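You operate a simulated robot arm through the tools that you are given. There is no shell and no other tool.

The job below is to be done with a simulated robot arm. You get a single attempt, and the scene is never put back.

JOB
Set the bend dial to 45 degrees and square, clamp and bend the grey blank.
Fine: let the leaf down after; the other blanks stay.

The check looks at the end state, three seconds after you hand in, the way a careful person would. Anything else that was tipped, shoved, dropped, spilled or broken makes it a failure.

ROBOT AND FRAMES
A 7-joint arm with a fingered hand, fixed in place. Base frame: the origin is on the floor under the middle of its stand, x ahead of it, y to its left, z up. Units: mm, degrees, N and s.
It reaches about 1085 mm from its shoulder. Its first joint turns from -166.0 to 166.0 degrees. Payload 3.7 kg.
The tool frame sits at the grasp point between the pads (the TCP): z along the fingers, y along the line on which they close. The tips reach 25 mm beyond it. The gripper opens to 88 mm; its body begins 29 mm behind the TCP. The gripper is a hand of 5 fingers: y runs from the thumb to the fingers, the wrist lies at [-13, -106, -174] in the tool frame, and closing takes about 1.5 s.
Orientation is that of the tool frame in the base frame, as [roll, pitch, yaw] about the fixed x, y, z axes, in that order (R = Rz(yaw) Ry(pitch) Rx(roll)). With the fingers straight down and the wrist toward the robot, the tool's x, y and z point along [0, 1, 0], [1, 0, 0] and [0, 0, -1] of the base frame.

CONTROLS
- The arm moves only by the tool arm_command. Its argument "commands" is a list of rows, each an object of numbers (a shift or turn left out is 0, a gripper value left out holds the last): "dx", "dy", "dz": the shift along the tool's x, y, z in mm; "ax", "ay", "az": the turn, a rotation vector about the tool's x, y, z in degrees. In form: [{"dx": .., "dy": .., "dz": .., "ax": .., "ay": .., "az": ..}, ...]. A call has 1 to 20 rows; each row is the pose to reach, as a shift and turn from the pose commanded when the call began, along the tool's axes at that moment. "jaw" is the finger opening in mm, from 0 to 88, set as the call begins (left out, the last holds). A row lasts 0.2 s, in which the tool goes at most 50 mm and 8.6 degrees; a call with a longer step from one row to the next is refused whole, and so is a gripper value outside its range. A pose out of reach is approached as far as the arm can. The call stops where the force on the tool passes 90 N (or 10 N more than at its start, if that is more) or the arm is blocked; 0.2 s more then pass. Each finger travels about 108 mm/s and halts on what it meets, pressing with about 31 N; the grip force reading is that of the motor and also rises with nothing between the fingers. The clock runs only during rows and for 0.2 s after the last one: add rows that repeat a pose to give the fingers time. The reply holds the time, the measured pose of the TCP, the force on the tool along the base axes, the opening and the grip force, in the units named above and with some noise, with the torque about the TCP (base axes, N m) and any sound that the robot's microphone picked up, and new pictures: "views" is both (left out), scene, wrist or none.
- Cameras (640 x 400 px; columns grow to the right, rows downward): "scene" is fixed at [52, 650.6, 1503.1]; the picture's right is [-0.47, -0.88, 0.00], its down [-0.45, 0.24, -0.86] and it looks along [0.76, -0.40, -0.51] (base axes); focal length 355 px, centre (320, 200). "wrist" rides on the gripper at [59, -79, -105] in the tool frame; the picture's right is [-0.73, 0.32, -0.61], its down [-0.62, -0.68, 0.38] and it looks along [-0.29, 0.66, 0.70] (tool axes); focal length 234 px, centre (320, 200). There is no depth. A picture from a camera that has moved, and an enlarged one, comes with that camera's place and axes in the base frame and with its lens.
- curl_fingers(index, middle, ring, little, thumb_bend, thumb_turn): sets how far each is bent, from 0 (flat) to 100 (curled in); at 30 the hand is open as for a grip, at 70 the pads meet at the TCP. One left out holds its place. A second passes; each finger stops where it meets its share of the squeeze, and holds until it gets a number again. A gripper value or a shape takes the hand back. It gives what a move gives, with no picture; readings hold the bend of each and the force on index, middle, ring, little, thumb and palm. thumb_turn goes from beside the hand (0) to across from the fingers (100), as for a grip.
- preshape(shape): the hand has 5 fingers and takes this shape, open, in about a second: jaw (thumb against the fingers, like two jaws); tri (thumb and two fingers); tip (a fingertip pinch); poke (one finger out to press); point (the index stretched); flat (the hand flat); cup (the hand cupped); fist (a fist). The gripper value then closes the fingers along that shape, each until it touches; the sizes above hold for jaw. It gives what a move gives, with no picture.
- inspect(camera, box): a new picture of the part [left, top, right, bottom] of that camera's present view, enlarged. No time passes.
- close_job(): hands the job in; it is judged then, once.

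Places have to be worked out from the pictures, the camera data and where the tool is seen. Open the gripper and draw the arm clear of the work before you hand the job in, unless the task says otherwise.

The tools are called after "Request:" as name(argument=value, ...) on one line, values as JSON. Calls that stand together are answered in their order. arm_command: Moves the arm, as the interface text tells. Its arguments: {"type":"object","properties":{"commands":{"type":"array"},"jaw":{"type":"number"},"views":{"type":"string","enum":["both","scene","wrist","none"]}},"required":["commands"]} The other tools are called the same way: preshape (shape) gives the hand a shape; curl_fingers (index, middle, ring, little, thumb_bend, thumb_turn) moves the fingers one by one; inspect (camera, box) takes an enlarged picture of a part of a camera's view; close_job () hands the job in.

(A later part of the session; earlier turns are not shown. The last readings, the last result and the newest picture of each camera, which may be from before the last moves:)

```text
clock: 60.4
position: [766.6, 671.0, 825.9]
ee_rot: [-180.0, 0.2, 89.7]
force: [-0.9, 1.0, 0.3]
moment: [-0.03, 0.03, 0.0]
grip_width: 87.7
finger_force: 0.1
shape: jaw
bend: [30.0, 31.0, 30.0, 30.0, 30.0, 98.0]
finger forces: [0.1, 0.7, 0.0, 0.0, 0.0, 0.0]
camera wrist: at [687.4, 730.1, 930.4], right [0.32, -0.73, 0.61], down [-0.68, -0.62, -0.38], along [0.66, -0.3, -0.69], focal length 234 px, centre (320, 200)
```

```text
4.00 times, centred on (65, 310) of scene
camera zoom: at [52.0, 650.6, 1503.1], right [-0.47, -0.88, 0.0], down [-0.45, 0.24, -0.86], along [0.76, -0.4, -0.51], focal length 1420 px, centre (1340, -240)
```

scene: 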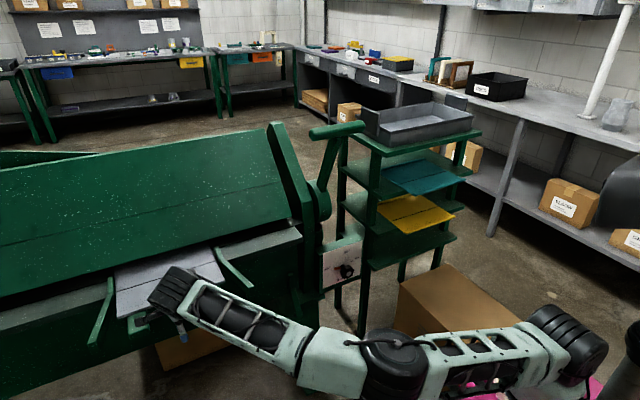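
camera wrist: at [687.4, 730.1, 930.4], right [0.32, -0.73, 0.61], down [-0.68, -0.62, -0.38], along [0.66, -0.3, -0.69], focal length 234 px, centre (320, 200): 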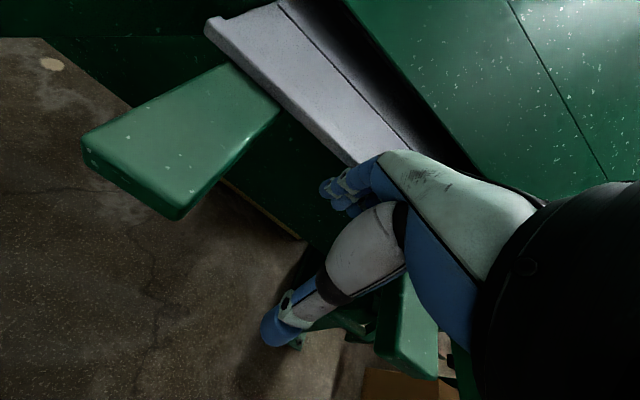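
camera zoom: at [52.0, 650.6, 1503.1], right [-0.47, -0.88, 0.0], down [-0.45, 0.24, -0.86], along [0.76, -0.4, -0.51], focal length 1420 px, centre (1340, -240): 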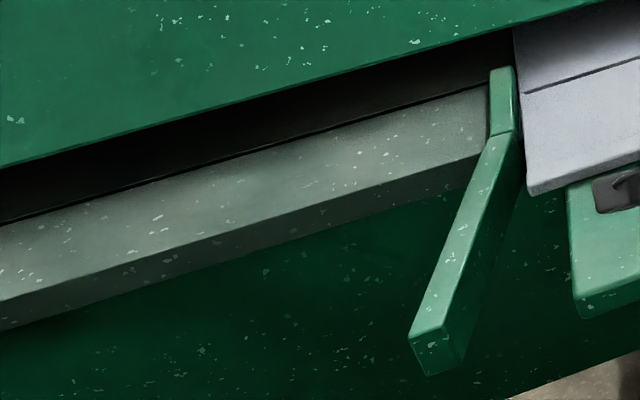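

Measured against the seam, both ends of the bend line are about 28 mm short, so the blank is parallel and still has to go in. I'll push on, expecting the stop at about 28 mm.

Request:
arm_command(commands=[{"dy": 2}, {"dy": 4}, {"dy": 6}, {"dy": 8}, {"dy": 10}, {"dy": 12}, {"dy": 14}, {"dy": 16}], views="none")

Request:
arm_command(commands=[{"dy": 1}, {"dy": 2}, {"dy": 3}, {"dy": 4}], views="none")

Request:
arm_command(commands=[{"dy": 1}, {"dy": 2}, {"dy": 3}, {"dy": 4}], views="wrist")

```text
clock: 62.2
position: [783.0, 669.7, 824.3]
ee_rot: [-180.0, 0.1, 89.7]
force: [-0.6, 0.2, -0.4]
moment: [0.02, 0.0, 0.01]
grip_width: 87.7
finger_force: 0.1
shape: jaw
bend: [30.0, 31.0, 30.0, 30.0, 30.0, 98.0]
finger forces: [0.0, 0.7, 0.0, 0.1, 0.0, 0.0]
```

```text
clock: 63.2
position: [787.3, 669.6, 824.7]
ee_rot: [-180.0, 0.3, 89.8]
force: [-2.4, 0.1, 0.3]
moment: [0.01, -0.01, 0.0]
grip_width: 87.6
finger_force: 0.0
shape: jaw
bend: [30.0, 32.0, 30.0, 30.0, 30.0, 98.0]
finger forces: [0.1, 2.1, 0.1, 0.0, 0.0, 0.1]
```

```text
clock: 64.2
position: [789.9, 670.2, 824.5]
ee_rot: [180.0, 0.1, 89.7]
force: [-4.0, 0.0, 1.9]
moment: [-0.04, -0.13, -0.01]
grip_width: 87.1
finger_force: 0.1
shape: jaw
bend: [30.0, 33.0, 30.0, 30.0, 30.0, 98.0]
finger forces: [0.1, 5.2, 0.0, 0.0, 0.0, 0.1]
camera wrist: at [711.5, 730.3, 929.6], right [0.32, -0.73, 0.61], down [-0.68, -0.62, -0.38], along [0.66, -0.29, -0.69], focal length 234 px, centre (320, 200)
```

wrist: 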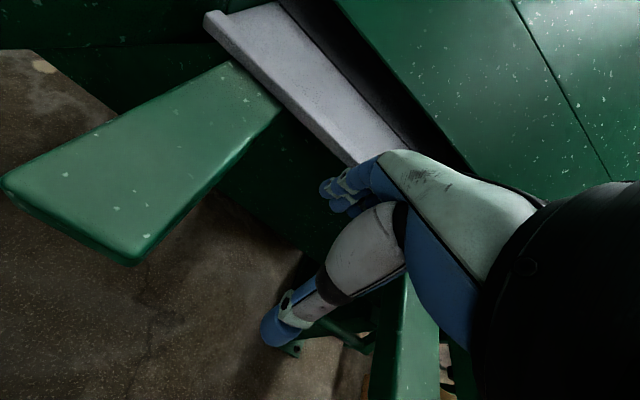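

The force is now rising (middle finger 5 N, tool 4 N), so the blank has reached a stop about where expected. I'll press a few mm more to seat it squarely, then inspect.

Request:
arm_command(commands=[{"dy": 1}, {"dy": 2}, {"dy": 3}, {"dy": 4}, {"dy": 5}, {"dy": 5}], views="wrist")

Request:
inspect(camera="scene", box=[200, 220, 310, 300])

Request:
inspect(camera="scene", box=[0, 240, 160, 350])

Request:
inspect(camera="wrist", box=[180, 0, 480, 190])

```text
clock: 65.6
position: [793.4, 670.7, 827.4]
ee_rot: [179.9, 0.1, 89.8]
force: [-23.7, 0.2, 12.8]
moment: [-0.11, -1.06, -0.2]
grip_width: 87.1
finger_force: 0.1
shape: jaw
bend: [30.0, 37.0, 30.0, 30.0, 30.0, 98.0]
finger forces: [0.0, 27.0, 0.8, 0.1, 0.0, 0.1]
camera wrist: at [714.3, 730.7, 930.9], right [0.32, -0.73, 0.61], down [-0.68, -0.62, -0.38], along [0.66, -0.29, -0.69], focal length 234 px, centre (320, 200)
```

wrist: 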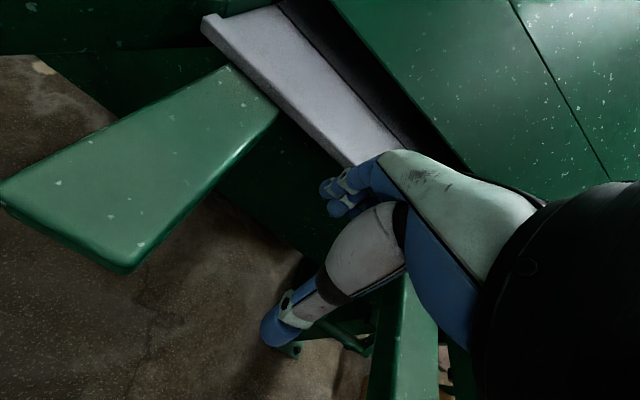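

```text
5.00 times, centred on (255, 260) of scene
camera zoom: at [52.0, 650.6, 1503.1], right [-0.47, -0.88, 0.0], down [-0.45, 0.24, -0.86], along [0.76, -0.4, -0.51], focal length 1775 px, centre (645, -100)
```

zoom: 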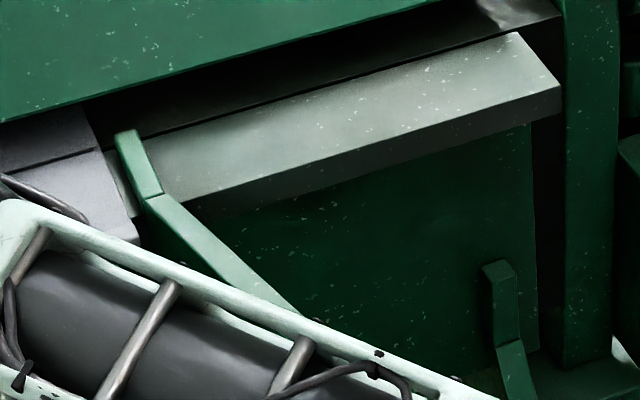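

```text
3.64 times, centred on (80, 295) of scene
camera zoom: at [52.0, 650.6, 1503.1], right [-0.47, -0.88, 0.0], down [-0.45, 0.24, -0.86], along [0.76, -0.4, -0.51], focal length 1291 px, centre (1193, -146)
```

zoom: 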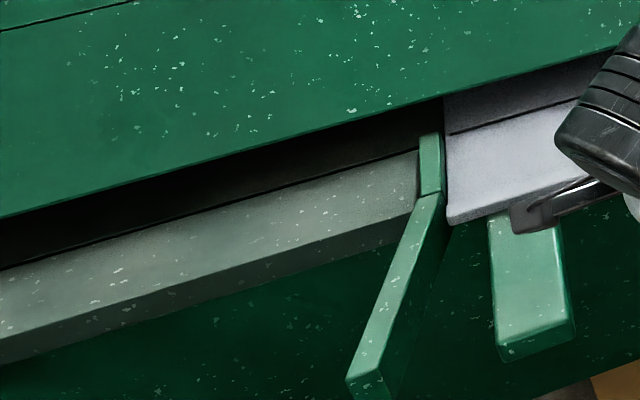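

```text
2.11 times, centred on (330, 95) of wrist
camera zoom: at [714.3, 730.7, 930.9], right [0.32, -0.73, 0.61], down [-0.68, -0.62, -0.38], along [0.66, -0.29, -0.69], focal length 493 px, centre (299, 421)
```

zoom: 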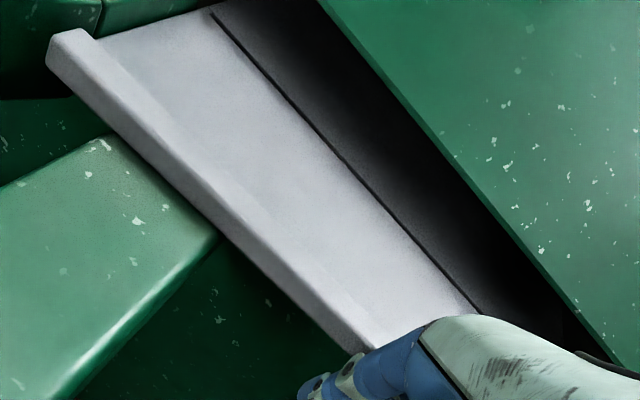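

The blank is seated with about 24 N against a stop. I'll back the fingers straight off and rise so I can check squareness at both ends without the hand in the way.

Request:
arm_command(commands=[{"dy": -8}, {"dy": -20}, {"dy": -40}, {"dy": -60}, {"dy": -70, "dz": -25}, {"dy": -75, "dz": -60}, {"dy": -80, "dz": -100}, {"dy": -80, "dz": -140}, {"dy": -80, "dz": -180}], views="both")

Request:
inspect(camera="scene", box=[90, 220, 250, 340])

Request:
inspect(camera="wrist", box=[60, 20, 400, 260])

```text
clock: 67.6
position: [714.7, 671.7, 1003.6]
ee_rot: [-180.0, 0.1, 89.8]
force: [-1.0, 0.3, -0.8]
moment: [-0.05, -0.05, -0.03]
grip_width: 87.6
finger_force: 0.1
shape: jaw
bend: [30.0, 30.0, 30.0, 30.0, 30.0, 98.0]
finger forces: [0.0, 0.0, 0.1, 0.1, 0.1, 0.1]
camera wrist: at [635.0, 730.8, 1108.2], right [0.32, -0.72, 0.61], down [-0.68, -0.62, -0.38], along [0.66, -0.29, -0.69], focal length 234 px, centre (320, 200)
```

scene: 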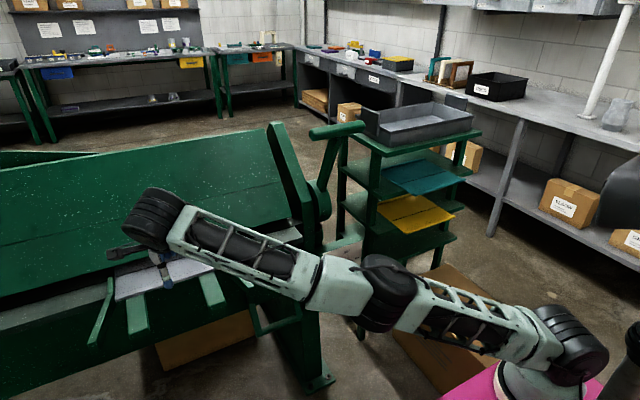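
wrist: 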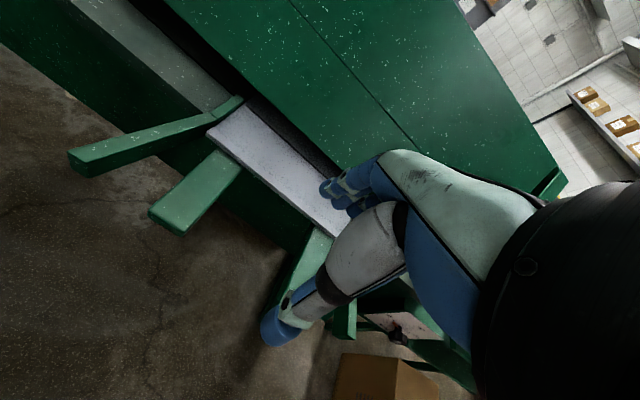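

```text
3.33 times, centred on (170, 280) of scene
camera zoom: at [52.0, 650.6, 1503.1], right [-0.47, -0.88, 0.0], down [-0.45, 0.24, -0.86], along [0.76, -0.4, -0.51], focal length 1183 px, centre (820, -67)
```

zoom: 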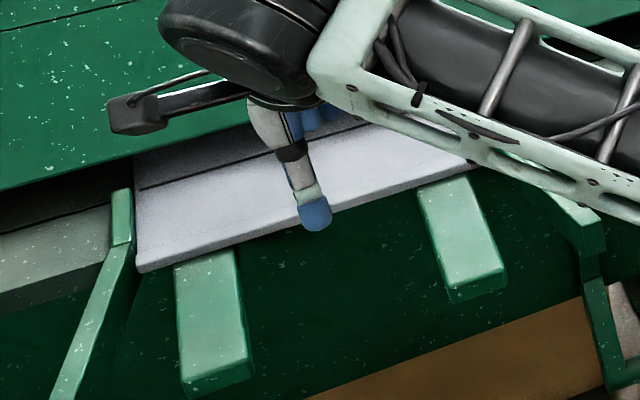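

```text
1.67 times, centred on (230, 140) of wrist
camera zoom: at [635.0, 730.8, 1108.2], right [0.32, -0.72, 0.61], down [-0.68, -0.62, -0.38], along [0.66, -0.29, -0.69], focal length 390 px, centre (470, 300)
```

zoom: 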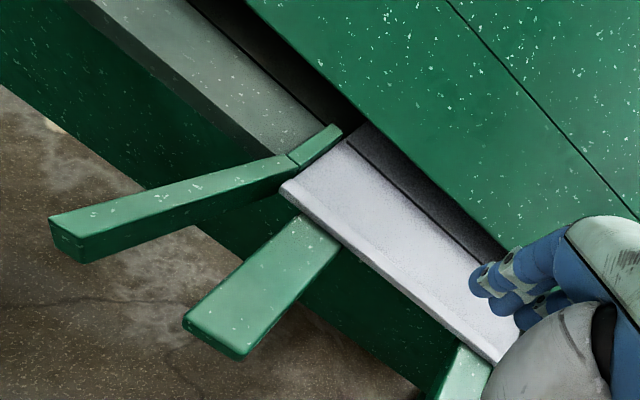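

The left end of the bend line appears level with the seam. To judge the right end, I'll shift the hand to the right so the camera can see that side.

Request:
arm_command(commands=[{"dx": -30, "dy": -3, "az": 2.5}, {"dx": -60, "dy": -6, "az": 5}, {"dx": -90, "dy": -9, "az": 7.5}, {"dx": -120, "dy": -12, "az": 10}, {"dx": -150, "dy": -15, "az": 12.5}, {"dx": -180, "dy": -18, "az": 15}, {"dx": -210, "dy": -21, "az": 17.5}, {"dx": -240, "dy": -24, "az": 20}], views="both")

Request:
inspect(camera="scene", box=[90, 220, 250, 340])

Request:
inspect(camera="wrist", box=[0, 0, 340, 240])

```text
clock: 69.4
position: [692.2, 430.3, 1007.7]
ee_rot: [179.9, 0.3, 69.7]
force: [0.2, 0.8, -0.7]
moment: [-0.03, 0.02, 0.02]
grip_width: 88.0
finger_force: 0.1
shape: jaw
bend: [30.0, 30.0, 30.0, 30.0, 30.0, 98.0]
finger forces: [0.1, 0.0, 0.0, 0.0, 0.0, 0.1]
camera wrist: at [636.8, 514.1, 1111.2], right [0.05, -0.79, 0.61], down [-0.86, -0.35, -0.38], along [0.52, -0.5, -0.69], focal length 234 px, centre (320, 200)
```

scene: 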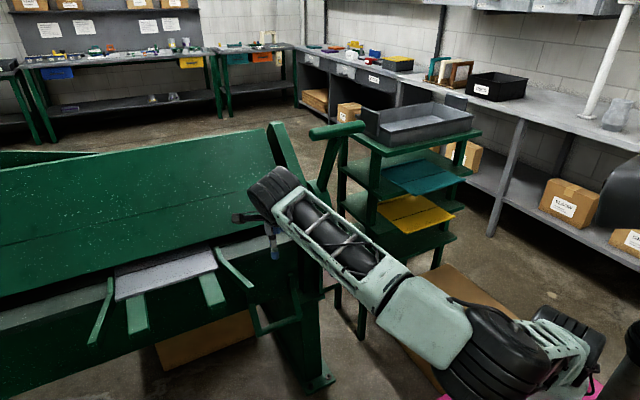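
wrist: 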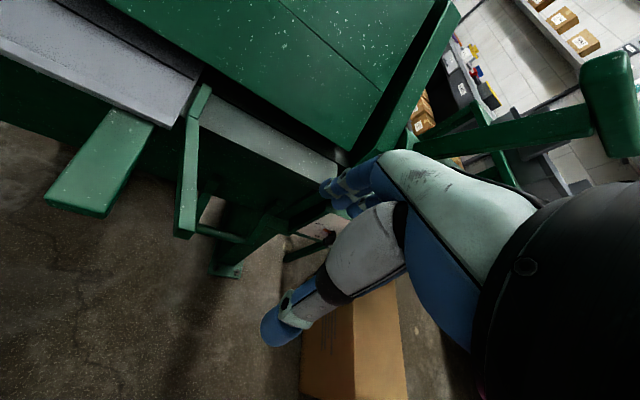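

```text
3.33 times, centred on (170, 280) of scene
camera zoom: at [52.0, 650.6, 1503.1], right [-0.47, -0.88, 0.0], down [-0.45, 0.24, -0.86], along [0.76, -0.4, -0.51], focal length 1183 px, centre (820, -67)
```

zoom: 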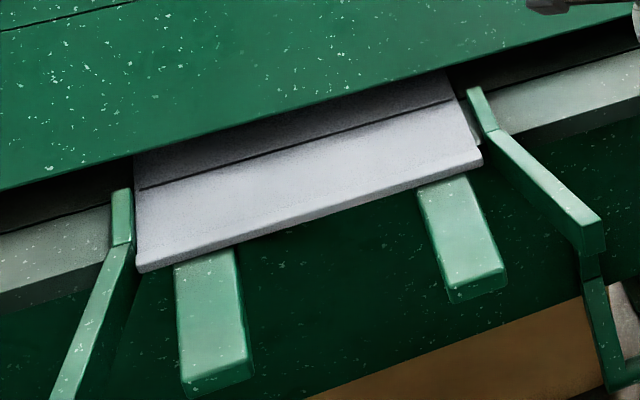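

```text
1.67 times, centred on (170, 120) of wrist
camera zoom: at [636.8, 514.1, 1111.2], right [0.05, -0.79, 0.61], down [-0.86, -0.35, -0.38], along [0.52, -0.5, -0.69], focal length 390 px, centre (570, 333)
```

zoom: 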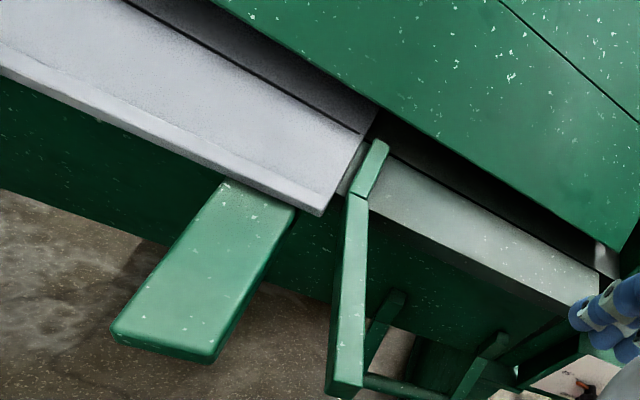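

Both ends are now visible. Let me zoom tighter on each end of the bend line to compare with the leaf seam.

Request:
inspect(camera="wrist", box=[120, 30, 240, 120])

Request:
inspect(camera="scene", box=[190, 225, 240, 275])

Request:
inspect(camera="scene", box=[90, 250, 150, 310])

```text
4.44 times, centred on (180, 75) of wrist
camera zoom: at [636.8, 514.1, 1111.2], right [0.05, -0.79, 0.61], down [-0.86, -0.35, -0.38], along [0.52, -0.5, -0.69], focal length 1041 px, centre (942, 756)
```

zoom: 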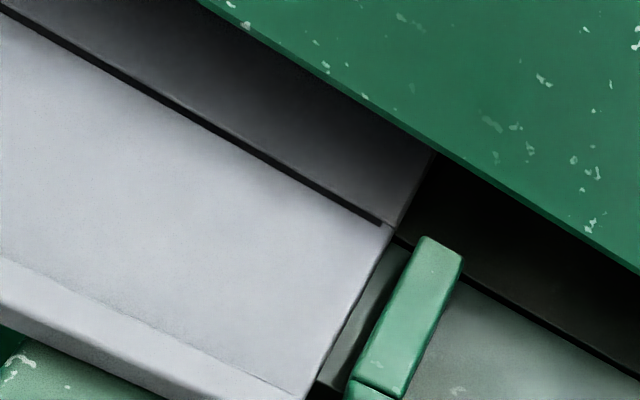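

```text
8.00 times, centred on (215, 250) of scene
camera zoom: at [52.0, 650.6, 1503.1], right [-0.47, -0.88, 0.0], down [-0.45, 0.24, -0.86], along [0.76, -0.4, -0.51], focal length 2840 px, centre (1160, -200)
```

zoom: 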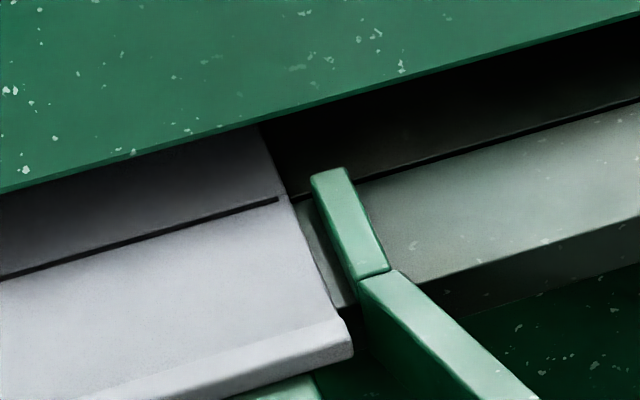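

```text
6.67 times, centred on (120, 280) of scene
camera zoom: at [52.0, 650.6, 1503.1], right [-0.47, -0.88, 0.0], down [-0.45, 0.24, -0.86], along [0.76, -0.4, -0.51], focal length 2366 px, centre (1653, -333)
```

zoom: 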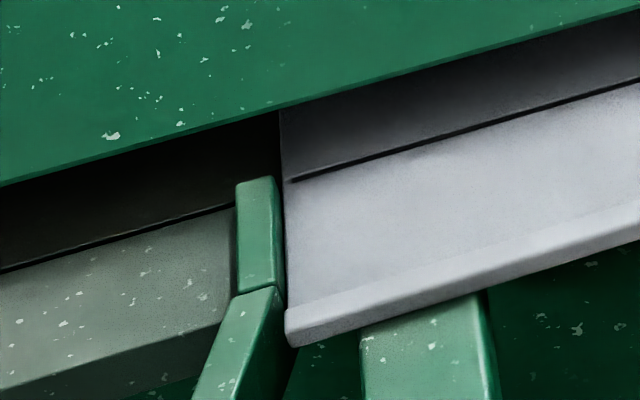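

The bend line lies on the leaf seam at both ends, within about 1–2 mm, and parallel to within about 0.3°, so the blank is squared against its stop. Next is the clamp lever: its T-handle is at about [884, 153, 1161], bar along y from 65 to 239, pivot near [889, 190, 938]. I'll rise and move over to look at it.

Request:
arm_command(commands=[{"dx": 0, "dy": 0, "dz": -30}, {"dx": -4, "dy": 6, "dz": -65}, {"dx": -10, "dy": 14, "dz": -100}, {"dx": -18, "dy": 26, "dz": -135}, {"dx": -28, "dy": 40, "dz": -165}, {"dx": -38, "dy": 54, "dz": -195}, {"dx": -49, "dy": 69, "dz": -220}, {"dx": -60, "dy": 84, "dz": -240}, {"dx": -70, "dy": 98, "dz": -252}], views="both")

```text
clock: 71.4
position: [758.5, 332.8, 1257.6]
ee_rot: [180.0, 0.1, 69.8]
force: [-0.2, -0.4, -0.1]
moment: [0.02, -0.02, 0.0]
grip_width: 87.8
finger_force: 0.0
shape: jaw
bend: [30.0, 30.0, 30.0, 30.0, 30.0, 98.0]
finger forces: [0.1, 0.1, 0.1, 0.1, 0.1, 0.1]
camera wrist: at [704.3, 416.0, 1362.7], right [0.05, -0.79, 0.61], down [-0.85, -0.35, -0.38], along [0.52, -0.5, -0.69], focal length 234 px, centre (320, 200)
```

scene: 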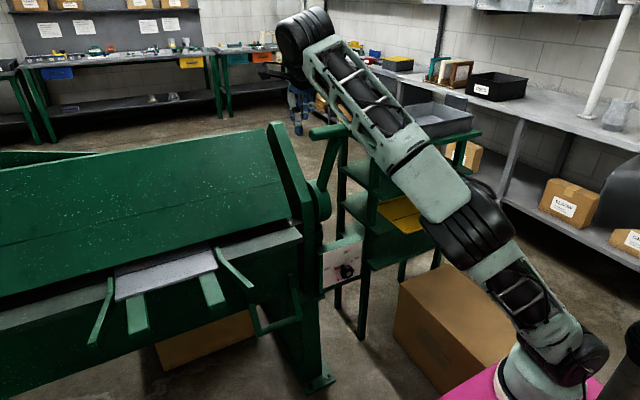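
wrist: 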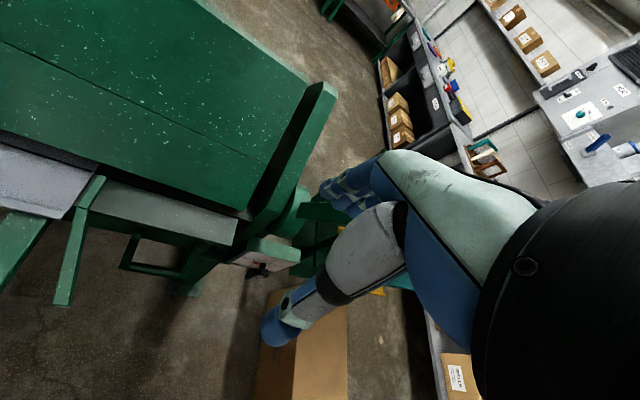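

I'm at a safe height. Now I'll move across to a point above and slightly in front of the T-handle, hand fingers-down and square to the bar.

Request:
arm_command(commands=[{"dx": -22, "dy": 19, "dz": -6, "az": -2.5}, {"dx": -45, "dy": 38, "dz": -12, "az": -5}, {"dx": -67, "dy": 58, "dz": -18, "az": -7.5}, {"dx": -89, "dy": 77, "dz": -24, "az": -10}, {"dx": -112, "dy": 96, "dz": -28, "az": -12.5}, {"dx": -134, "dy": 115, "dz": -32, "az": -15}, {"dx": -156, "dy": 134, "dz": -32, "az": -17.5}, {"dx": -179, "dy": 154, "dz": -32, "az": -20}], views="both")

```text
clock: 73.2
position: [840.1, 110.6, 1289.4]
ee_rot: [180.0, 0.2, 89.8]
force: [-0.5, -0.1, 0.3]
moment: [-0.04, 0.02, -0.01]
grip_width: 88.0
finger_force: 0.0
shape: jaw
bend: [30.0, 30.0, 30.0, 30.0, 30.0, 98.0]
finger forces: [0.0, 0.0, 0.0, 0.0, 0.1, 0.1]
camera wrist: at [760.6, 171.3, 1394.2], right [0.32, -0.73, 0.61], down [-0.68, -0.62, -0.38], along [0.66, -0.29, -0.69], focal length 234 px, centre (320, 200)
```

scene: 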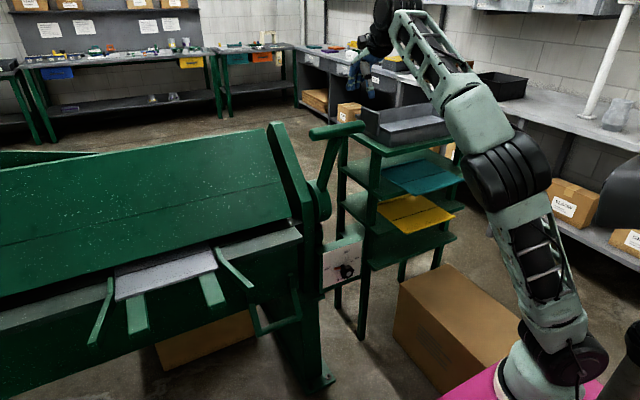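
wrist: 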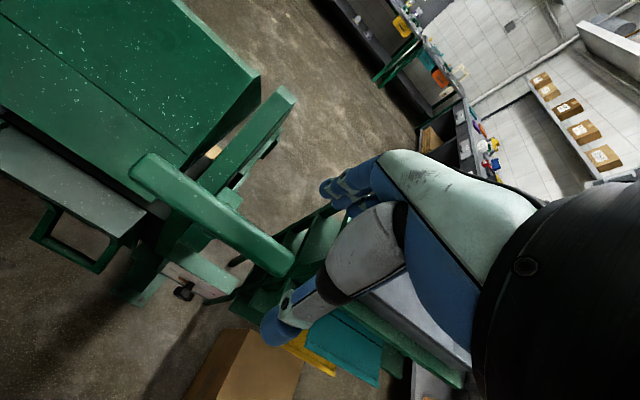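

The T-bar is clearly visible: centre about [870, 165, 1166], from y≈87 to 241, roughly 34 mm thick. Let me enlarge it to see the lever arm and pivot below.

Request:
inspect(camera="wrist", box=[110, 90, 330, 320])

Request:
inspect(camera="scene", box=[260, 100, 400, 250])

```text
1.74 times, centred on (220, 205) of wrist
camera zoom: at [760.6, 171.3, 1394.2], right [0.32, -0.73, 0.61], down [-0.68, -0.62, -0.38], along [0.66, -0.29, -0.69], focal length 407 px, centre (494, 191)
```

zoom: 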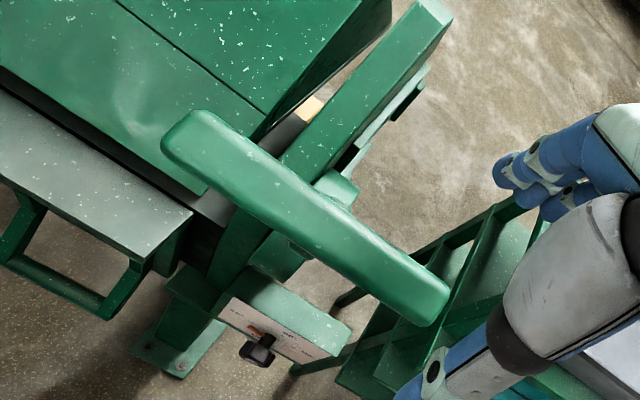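

```text
2.67 times, centred on (330, 175) of scene
camera zoom: at [52.0, 650.6, 1503.1], right [-0.47, -0.88, 0.0], down [-0.45, 0.24, -0.86], along [0.76, -0.4, -0.51], focal length 947 px, centre (293, 267)
```

zoom: 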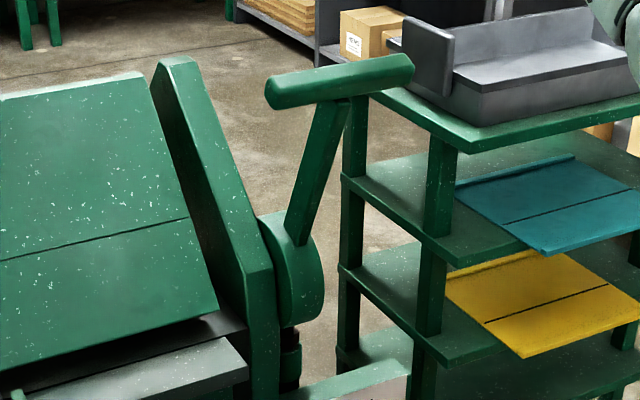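

The lever leans slightly forward, its arm dropping from the bar's middle to a pivot near [918, 190, 915]. I'll lower the open hand over the right half of the bar, thumb in front and fingers behind.

Request:
arm_command(commands=[{"dx": 6, "dy": 15}, {"dx": 12, "dy": 30}, {"dx": 12, "dy": 30, "dz": 25}, {"dx": 12, "dy": 30, "dz": 50}, {"dx": 12, "dy": 30, "dz": 72}, {"dx": 12, "dy": 30, "dz": 92}, {"dx": 12, "dy": 30, "dz": 108}, {"dx": 12, "dy": 30, "dz": 120}], views="both")

Request:
inspect(camera="scene", box=[280, 80, 420, 200])

```text
clock: 75.0
position: [869.9, 122.4, 1169.6]
ee_rot: [179.9, 0.1, 89.7]
force: [0.3, 0.4, 0.5]
moment: [-0.01, 0.0, -0.01]
grip_width: 88.0
finger_force: 0.1
shape: jaw
bend: [30.0, 30.0, 30.0, 30.0, 30.0, 98.0]
finger forces: [0.0, 0.0, 0.0, 0.0, 0.1, 0.1]
camera wrist: at [790.8, 182.5, 1274.1], right [0.32, -0.73, 0.61], down [-0.68, -0.62, -0.38], along [0.66, -0.3, -0.69], focal length 234 px, centre (320, 200)
```

scene: 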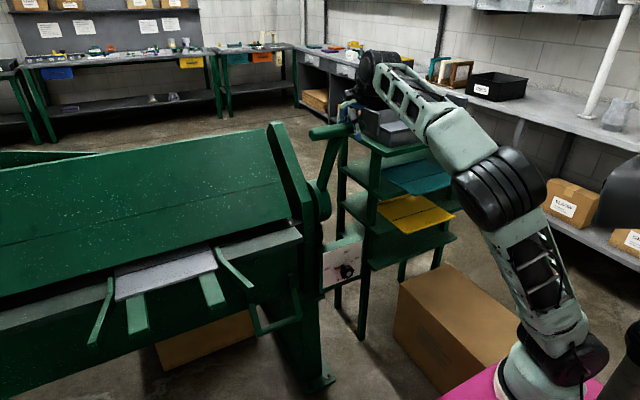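
wrist: 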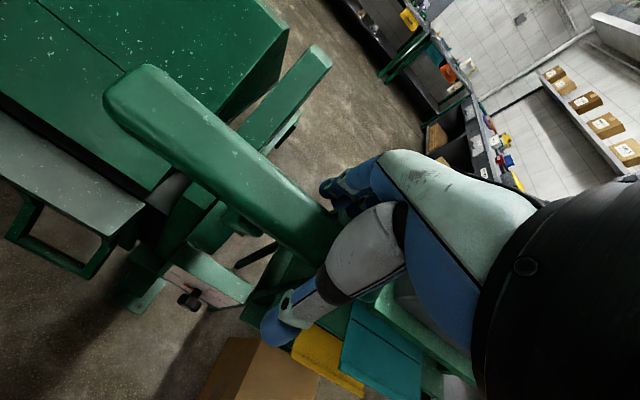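

```text
3.33 times, centred on (350, 140) of scene
camera zoom: at [52.0, 650.6, 1503.1], right [-0.47, -0.88, 0.0], down [-0.45, 0.24, -0.86], along [0.76, -0.4, -0.51], focal length 1183 px, centre (220, 400)
```

zoom: 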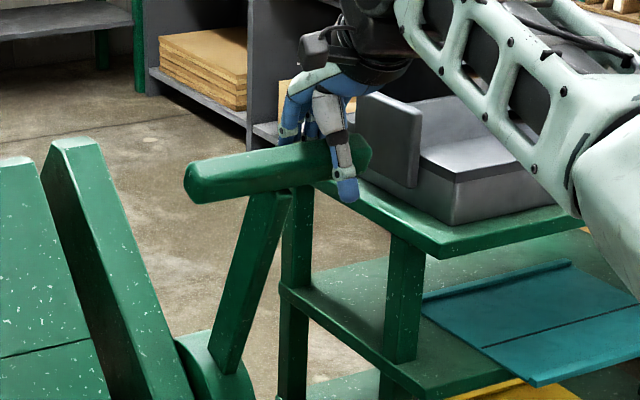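

The hand straddles the right half of the bar. I'll close the fingers around it.

Request:
arm_command(commands=[{"dz": 0}, {"dz": 0}, {"dz": 0}, {"dz": 0}, {"dz": 0}], jaw=15, views="wrist")

```text
clock: 76.2
position: [870.4, 124.2, 1169.1]
ee_rot: [-179.9, 0.2, 89.7]
force: [-6.8, -2.6, -18.5]
moment: [-0.03, 0.04, 0.14]
grip_width: 23.9
finger_force: 31.1
shape: jaw
bend: [74.0, 64.0, 55.0, 49.0, 77.0, 100.0]
finger forces: [15.4, 6.5, 3.3, 2.2, 32.7, 0.1]
camera wrist: at [791.0, 182.8, 1273.6], right [0.32, -0.73, 0.61], down [-0.69, -0.62, -0.38], along [0.65, -0.3, -0.7], focal length 234 px, centre (320, 200)
```

wrist: 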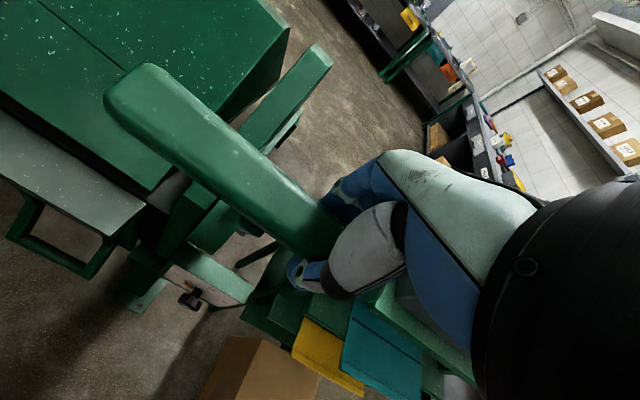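

Firm grip: all four fingers and the thumb are loaded. I'll pull the lever forward along its arc for about 10° and check force and motion.

Request:
arm_command(commands=[{"dy": -4.7, "dz": 0.9, "ax": -1}, {"dy": -9.4, "dz": 1.9, "ax": -2}, {"dy": -13.8, "dz": 3.1, "ax": -3}, {"dy": -18.3, "dz": 4.3, "ax": -4}, {"dy": -22.8, "dz": 5.6, "ax": -5}, {"dy": -27.2, "dz": 7, "ax": -6}, {"dy": -31.6, "dz": 8.5, "ax": -7}, {"dy": -36, "dz": 10, "ax": -8}, {"dy": -40.3, "dz": 11.7, "ax": -9}, {"dy": -44.6, "dz": 13.4, "ax": -10}], views="both")

Request:
inspect(camera="scene", box=[240, 100, 400, 260])

```text
clock: 78.4
position: [828.9, 123.2, 1152.8]
ee_rot: [170.4, 0.1, 89.7]
force: [39.9, 0.7, -52.2]
moment: [0.17, 0.74, 0.23]
grip_width: 21.2
finger_force: 30.9
shape: jaw
bend: [73.0, 57.0, 44.0, 42.0, 78.0, 100.0]
finger forces: [31.1, 21.2, 8.8, 1.7, 20.4, 0.1]
camera wrist: at [732.6, 182.5, 1242.7], right [0.21, -0.73, 0.65], down [-0.61, -0.62, -0.49], along [0.76, -0.29, -0.57], focal length 234 px, centre (320, 200)
```

scene: 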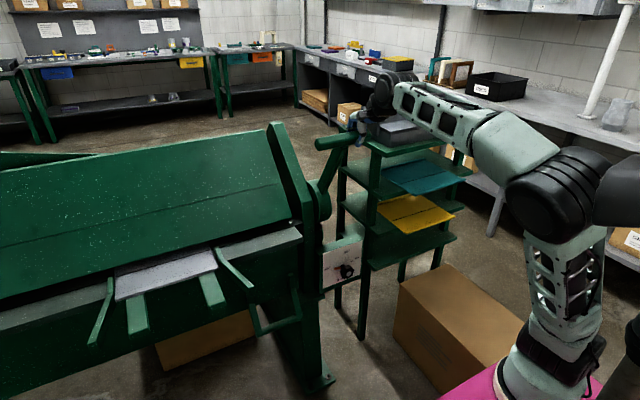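
wrist: 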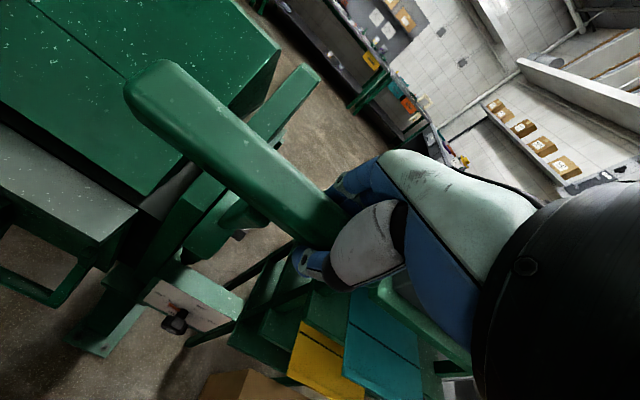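

```text
2.50 times, centred on (320, 180) of scene
camera zoom: at [52.0, 650.6, 1503.1], right [-0.47, -0.88, 0.0], down [-0.45, 0.24, -0.86], along [0.76, -0.4, -0.51], focal length 887 px, centre (320, 250)
```

zoom: 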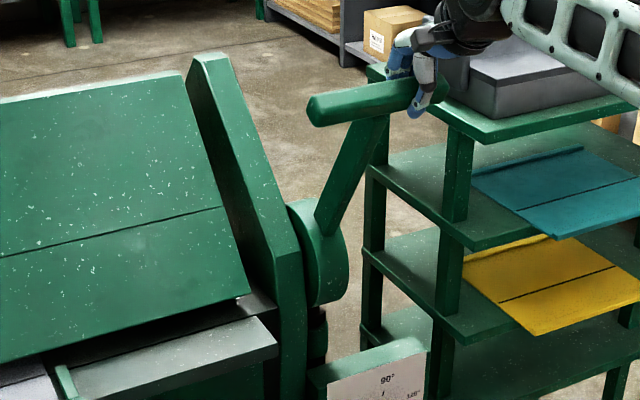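

The lever came forward with the hand, and the force shows my arc is a bit too high, so the pivot is probably nearer [955, 895]. I'll correct the arc downward and continue pulling.

Request:
arm_command(commands=[{"dy": -1, "dz": 5, "ax": -1}, {"dy": -5.2, "dz": 8, "ax": -2}, {"dy": -10, "dz": 9.6, "ax": -3}, {"dy": -14.6, "dz": 11.2, "ax": -4}, {"dy": -19, "dz": 13, "ax": -5}, {"dy": -23.9, "dz": 14.9, "ax": -6}, {"dy": -28.5, "dz": 16.8, "ax": -7}, {"dy": -33, "dz": 18.8, "ax": -8}, {"dy": -37.5, "dz": 20.8, "ax": -9}, {"dy": -41.9, "dz": 22.9, "ax": -10}], views="scene")

```text
clock: 80.6
position: [791.9, 123.0, 1123.5]
ee_rot: [160.2, 0.1, 89.8]
force: [35.7, -1.1, -35.9]
moment: [0.13, 0.81, 0.22]
grip_width: 21.4
finger_force: 31.2
shape: jaw
bend: [73.0, 58.0, 45.0, 42.0, 78.0, 100.0]
finger forces: [28.8, 19.4, 8.0, 1.5, 22.5, 0.1]
```

scene: 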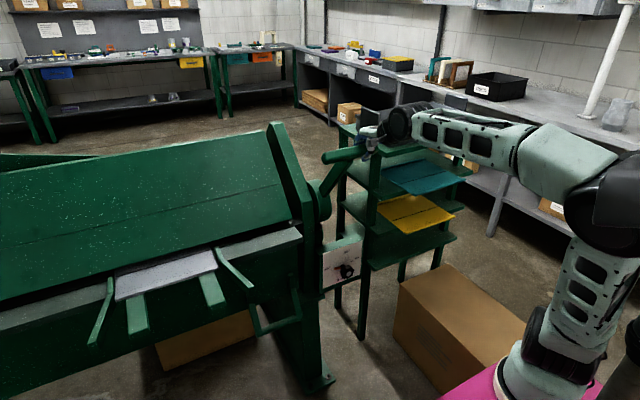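

Tangential resistance is small (about 8 N); most of the force is radial, so I'll tighten the arc slightly and keep pulling the lever forward and down.

Request:
arm_command(commands=[{"dy": -4.5, "dz": 2.5, "ax": -1}, {"dy": -8.9, "dz": 4.9, "ax": -2}, {"dy": -13.2, "dz": 7.4, "ax": -3}, {"dy": -17.5, "dz": 9.9, "ax": -4}, {"dy": -21.7, "dz": 12.6, "ax": -5}, {"dy": -25.9, "dz": 15.3, "ax": -6}, {"dy": -30, "dz": 18.1, "ax": -7}, {"dy": -34, "dz": 20.9, "ax": -8}, {"dy": -38.4, "dz": 23, "ax": -9}, {"dy": -42.7, "dz": 25, "ax": -10}], views="scene")

Request:
inspect(camera="scene", box=[90, 220, 250, 340])

```text
clock: 82.8
position: [757.2, 123.2, 1089.0]
ee_rot: [149.8, 0.2, 89.7]
force: [11.8, 1.2, -0.2]
moment: [-0.07, 0.37, 0.15]
grip_width: 23.1
finger_force: 30.7
shape: jaw
bend: [74.0, 59.0, 47.0, 43.0, 78.0, 100.0]
finger forces: [21.0, 11.4, 4.8, 2.3, 23.3, 0.0]
```

scene: 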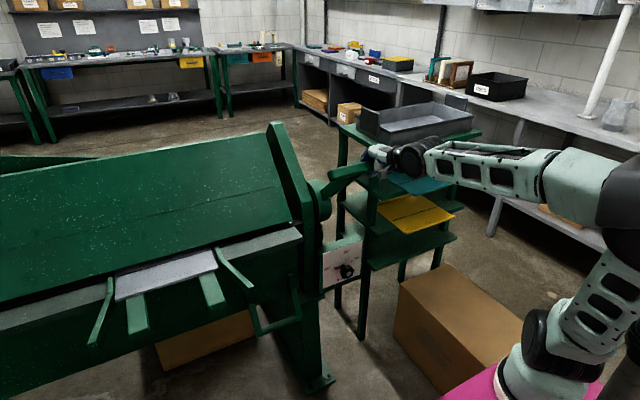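

```text
3.33 times, centred on (170, 280) of scene
camera zoom: at [52.0, 650.6, 1503.1], right [-0.47, -0.88, 0.0], down [-0.45, 0.24, -0.86], along [0.76, -0.4, -0.51], focal length 1183 px, centre (820, -67)
```

zoom: 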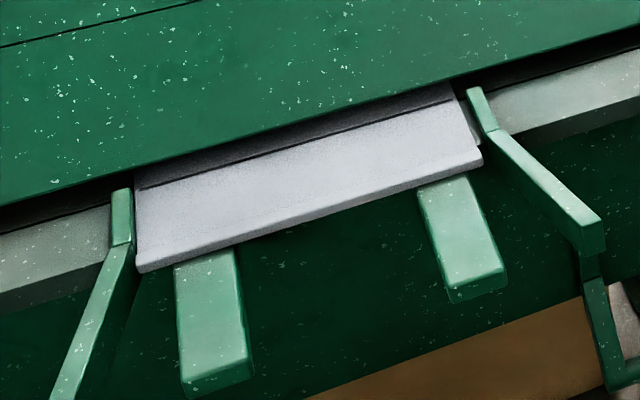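

The beam is coming down, so pulling forward is the clamping direction, and forces are now low (12 N). I'll continue along the arc, letting the hand turn back toward fingers-down so the arm does not fold too tightly.

Request:
arm_command(commands=[{"dy": -4.6, "dz": 1.6, "ax": 1}, {"dy": -9.1, "dz": 3.3, "ax": 2}, {"dy": -13.5, "dz": 5, "ax": 3}, {"dy": -18, "dz": 6.8, "ax": 4.5}, {"dy": -22.5, "dz": 8.5, "ax": 6}, {"dy": -27, "dz": 10.3, "ax": 7.5}, {"dy": -31.4, "dz": 12.2, "ax": 9}, {"dy": -35.8, "dz": 14.1, "ax": 10.5}, {"dy": -40.2, "dz": 16.1, "ax": 12}, {"dy": -44.5, "dz": 18.1, "ax": 13.5}], views="scene")

Request:
inspect(camera="scene", box=[90, 220, 250, 340])

Request:
inspect(camera="scene", box=[280, 110, 440, 250])

```text
clock: 85.0
position: [728.7, 122.6, 1050.2]
ee_rot: [163.5, 0.1, 89.7]
force: [24.7, 0.0, -4.1]
moment: [-0.09, -0.95, 0.21]
grip_width: 25.6
finger_force: 31.1
shape: jaw
bend: [75.0, 61.0, 53.0, 42.0, 79.0, 100.0]
finger forces: [23.7, 8.1, 3.7, 3.1, 31.4, 0.0]
```

scene: 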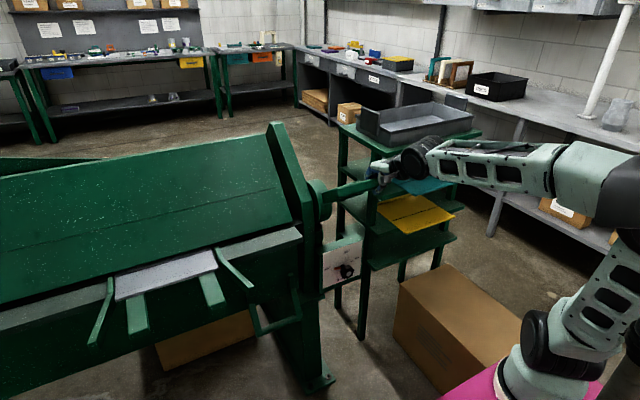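

```text
3.33 times, centred on (170, 280) of scene
camera zoom: at [52.0, 650.6, 1503.1], right [-0.47, -0.88, 0.0], down [-0.45, 0.24, -0.86], along [0.76, -0.4, -0.51], focal length 1183 px, centre (820, -67)
```

zoom: 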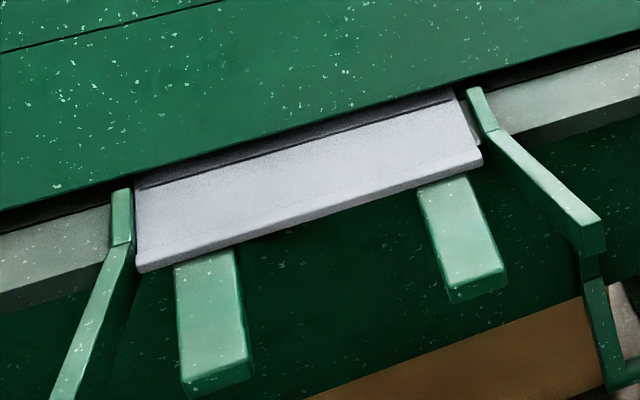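

```text
2.86 times, centred on (360, 180) of scene
camera zoom: at [52.0, 650.6, 1503.1], right [-0.47, -0.88, 0.0], down [-0.45, 0.24, -0.86], along [0.76, -0.4, -0.51], focal length 1014 px, centre (206, 257)
```

zoom: 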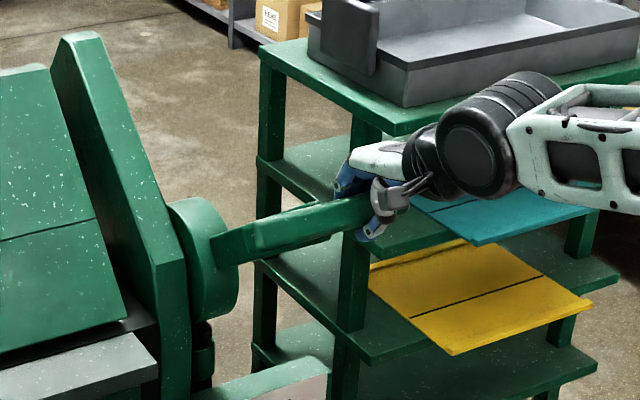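

The beam has come down about 20 mm, with roughly 27 mm to go, so the lever should end near horizontal. I'll continue along the arc.

Request:
arm_command(commands=[{"dy": -7.3, "dz": 6.3, "ax": 1.6}, {"dy": -14.4, "dz": 12.7, "ax": 3.2}, {"dy": -21.2, "dz": 19.5, "ax": 4.8}, {"dy": -27.8, "dz": 26.4, "ax": 6.4}, {"dy": -34.1, "dz": 33.6, "ax": 8}, {"dy": -40.3, "dz": 41, "ax": 9.6}, {"dy": -46.1, "dz": 48.6, "ax": 11.2}, {"dy": -51.7, "dz": 56.5, "ax": 12.8}, {"dy": -57, "dz": 64.5, "ax": 14.4}, {"dy": -62, "dz": 72.7, "ax": 16}], views="both")

Request:
inspect(camera="scene", box=[90, 220, 250, 340])

Request:
inspect(camera="scene", box=[280, 130, 440, 270])

```text
clock: 87.2
position: [689.1, 123.3, 963.8]
ee_rot: [179.5, 0.1, 89.7]
force: [9.2, -3.6, 4.7]
moment: [-0.06, -0.55, 0.08]
grip_width: 22.3
finger_force: 31.1
shape: jaw
bend: [76.0, 73.0, 72.0, 46.0, 81.0, 100.0]
finger forces: [25.9, 2.1, 3.5, 5.0, 31.7, 0.1]
camera wrist: at [608.1, 183.0, 1067.1], right [0.31, -0.73, 0.61], down [-0.68, -0.62, -0.39], along [0.66, -0.29, -0.69], focal length 234 px, centre (320, 200)
```

scene: 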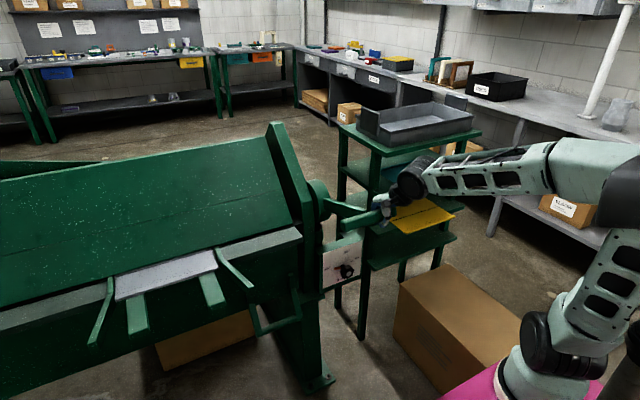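
wrist: 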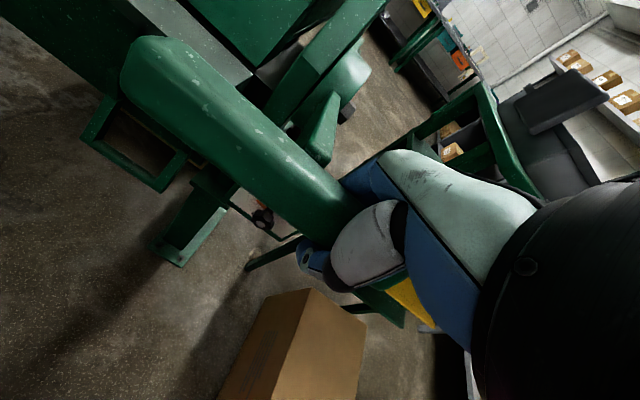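

```text
3.33 times, centred on (170, 280) of scene
camera zoom: at [52.0, 650.6, 1503.1], right [-0.47, -0.88, 0.0], down [-0.45, 0.24, -0.86], along [0.76, -0.4, -0.51], focal length 1183 px, centre (820, -67)
```

zoom: 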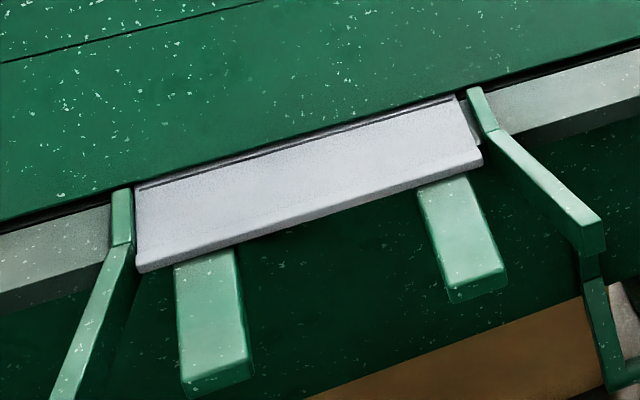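

```text
2.86 times, centred on (360, 200) of scene
camera zoom: at [52.0, 650.6, 1503.1], right [-0.47, -0.88, 0.0], down [-0.45, 0.24, -0.86], along [0.76, -0.4, -0.51], focal length 1014 px, centre (206, 200)
```

zoom: 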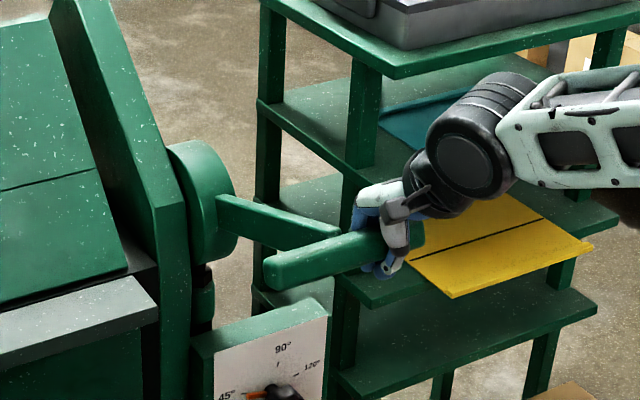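

The beam is almost down on the blank. I'll continue the last part of the arc in small steps, watching for the clamping force to build.

Request:
arm_command(commands=[{"dy": -1.1, "dz": 4.7, "ax": 1.3}, {"dy": -2.2, "dz": 9.3, "ax": 2.6}, {"dy": -3.1, "dz": 14, "ax": 3.9}, {"dy": -4, "dz": 18.7, "ax": 5.2}, {"dy": -4.8, "dz": 23.5, "ax": 6.5}, {"dy": -5.5, "dz": 28.2, "ax": 7.8}, {"dy": -6.1, "dz": 33, "ax": 9.1}, {"dy": -6.7, "dz": 37.8, "ax": 10.4}], views="scene")

Request:
inspect(camera="scene", box=[90, 220, 250, 340])

```text
clock: 89.0
position: [683.8, 123.3, 929.5]
ee_rot: [-170.5, 0.1, 89.8]
force: [10.0, 2.7, 43.4]
moment: [-1.23, 0.01, 1.22]
grip_width: 17.9
finger_force: 30.6
shape: jaw
bend: [75.0, 74.0, 71.0, 48.0, 86.0, 100.0]
finger forces: [0.1, 0.1, 0.1, 32.4, 18.6, 0.1]
```

scene: 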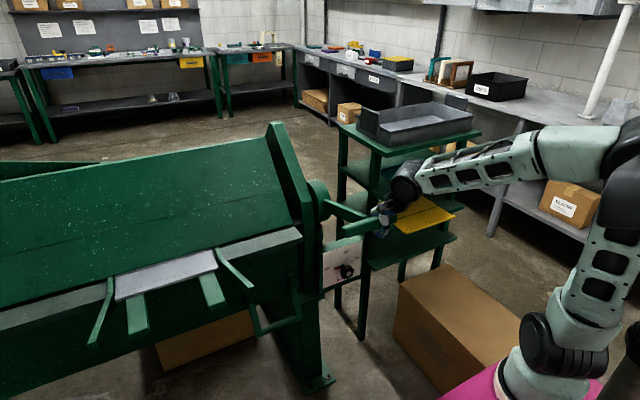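

```text
3.33 times, centred on (170, 280) of scene
camera zoom: at [52.0, 650.6, 1503.1], right [-0.47, -0.88, 0.0], down [-0.45, 0.24, -0.86], along [0.76, -0.4, -0.51], focal length 1183 px, centre (820, -67)
```

zoom: 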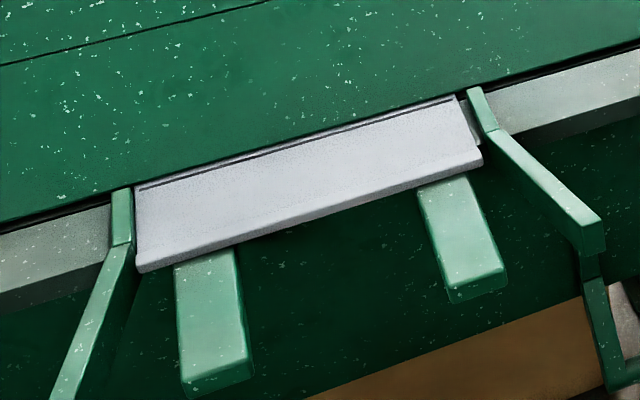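

Resistance is building (43 N upward on the hand) and the beam looks nearly on the blank. Let me look closely at the hand and lever, and the gap at the nose.

Request:
inspect(camera="scene", box=[300, 150, 440, 270])

Request:
inspect(camera="scene", box=[200, 220, 310, 300])

Request:
inspect(camera="wrist", box=[80, 0, 480, 320])

```text
3.33 times, centred on (370, 210) of scene
camera zoom: at [52.0, 650.6, 1503.1], right [-0.47, -0.88, 0.0], down [-0.45, 0.24, -0.86], along [0.76, -0.4, -0.51], focal length 1183 px, centre (153, 167)
```

zoom: 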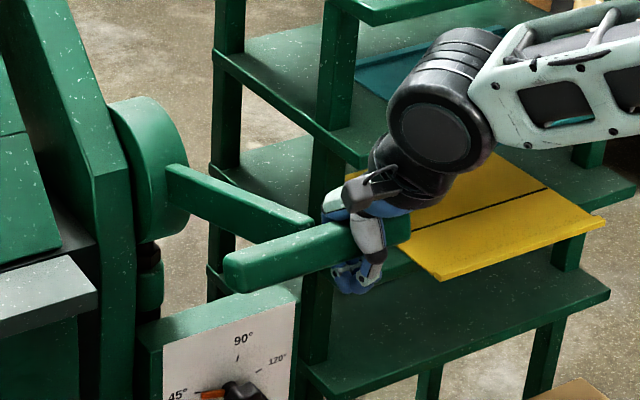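

```text
5.00 times, centred on (255, 260) of scene
camera zoom: at [52.0, 650.6, 1503.1], right [-0.47, -0.88, 0.0], down [-0.45, 0.24, -0.86], along [0.76, -0.4, -0.51], focal length 1775 px, centre (645, -100)
```

zoom: 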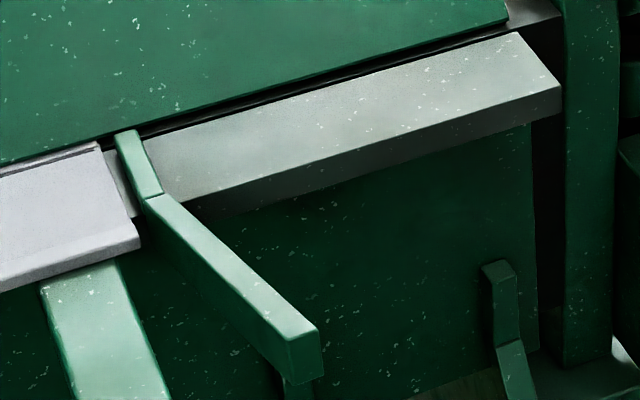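

```text
1.25 times, centred on (280, 160) of wrist
camera zoom: at [621.9, 183.0, 1044.8], right [0.42, -0.73, 0.55], down [-0.74, -0.62, -0.26], along [0.53, -0.29, -0.79], focal length 293 px, centre (370, 250)
```

zoom: 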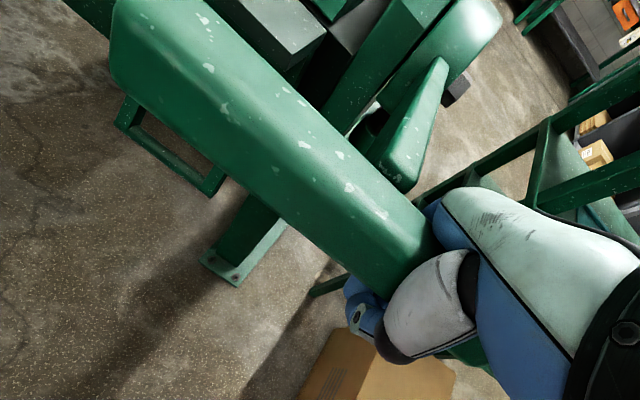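

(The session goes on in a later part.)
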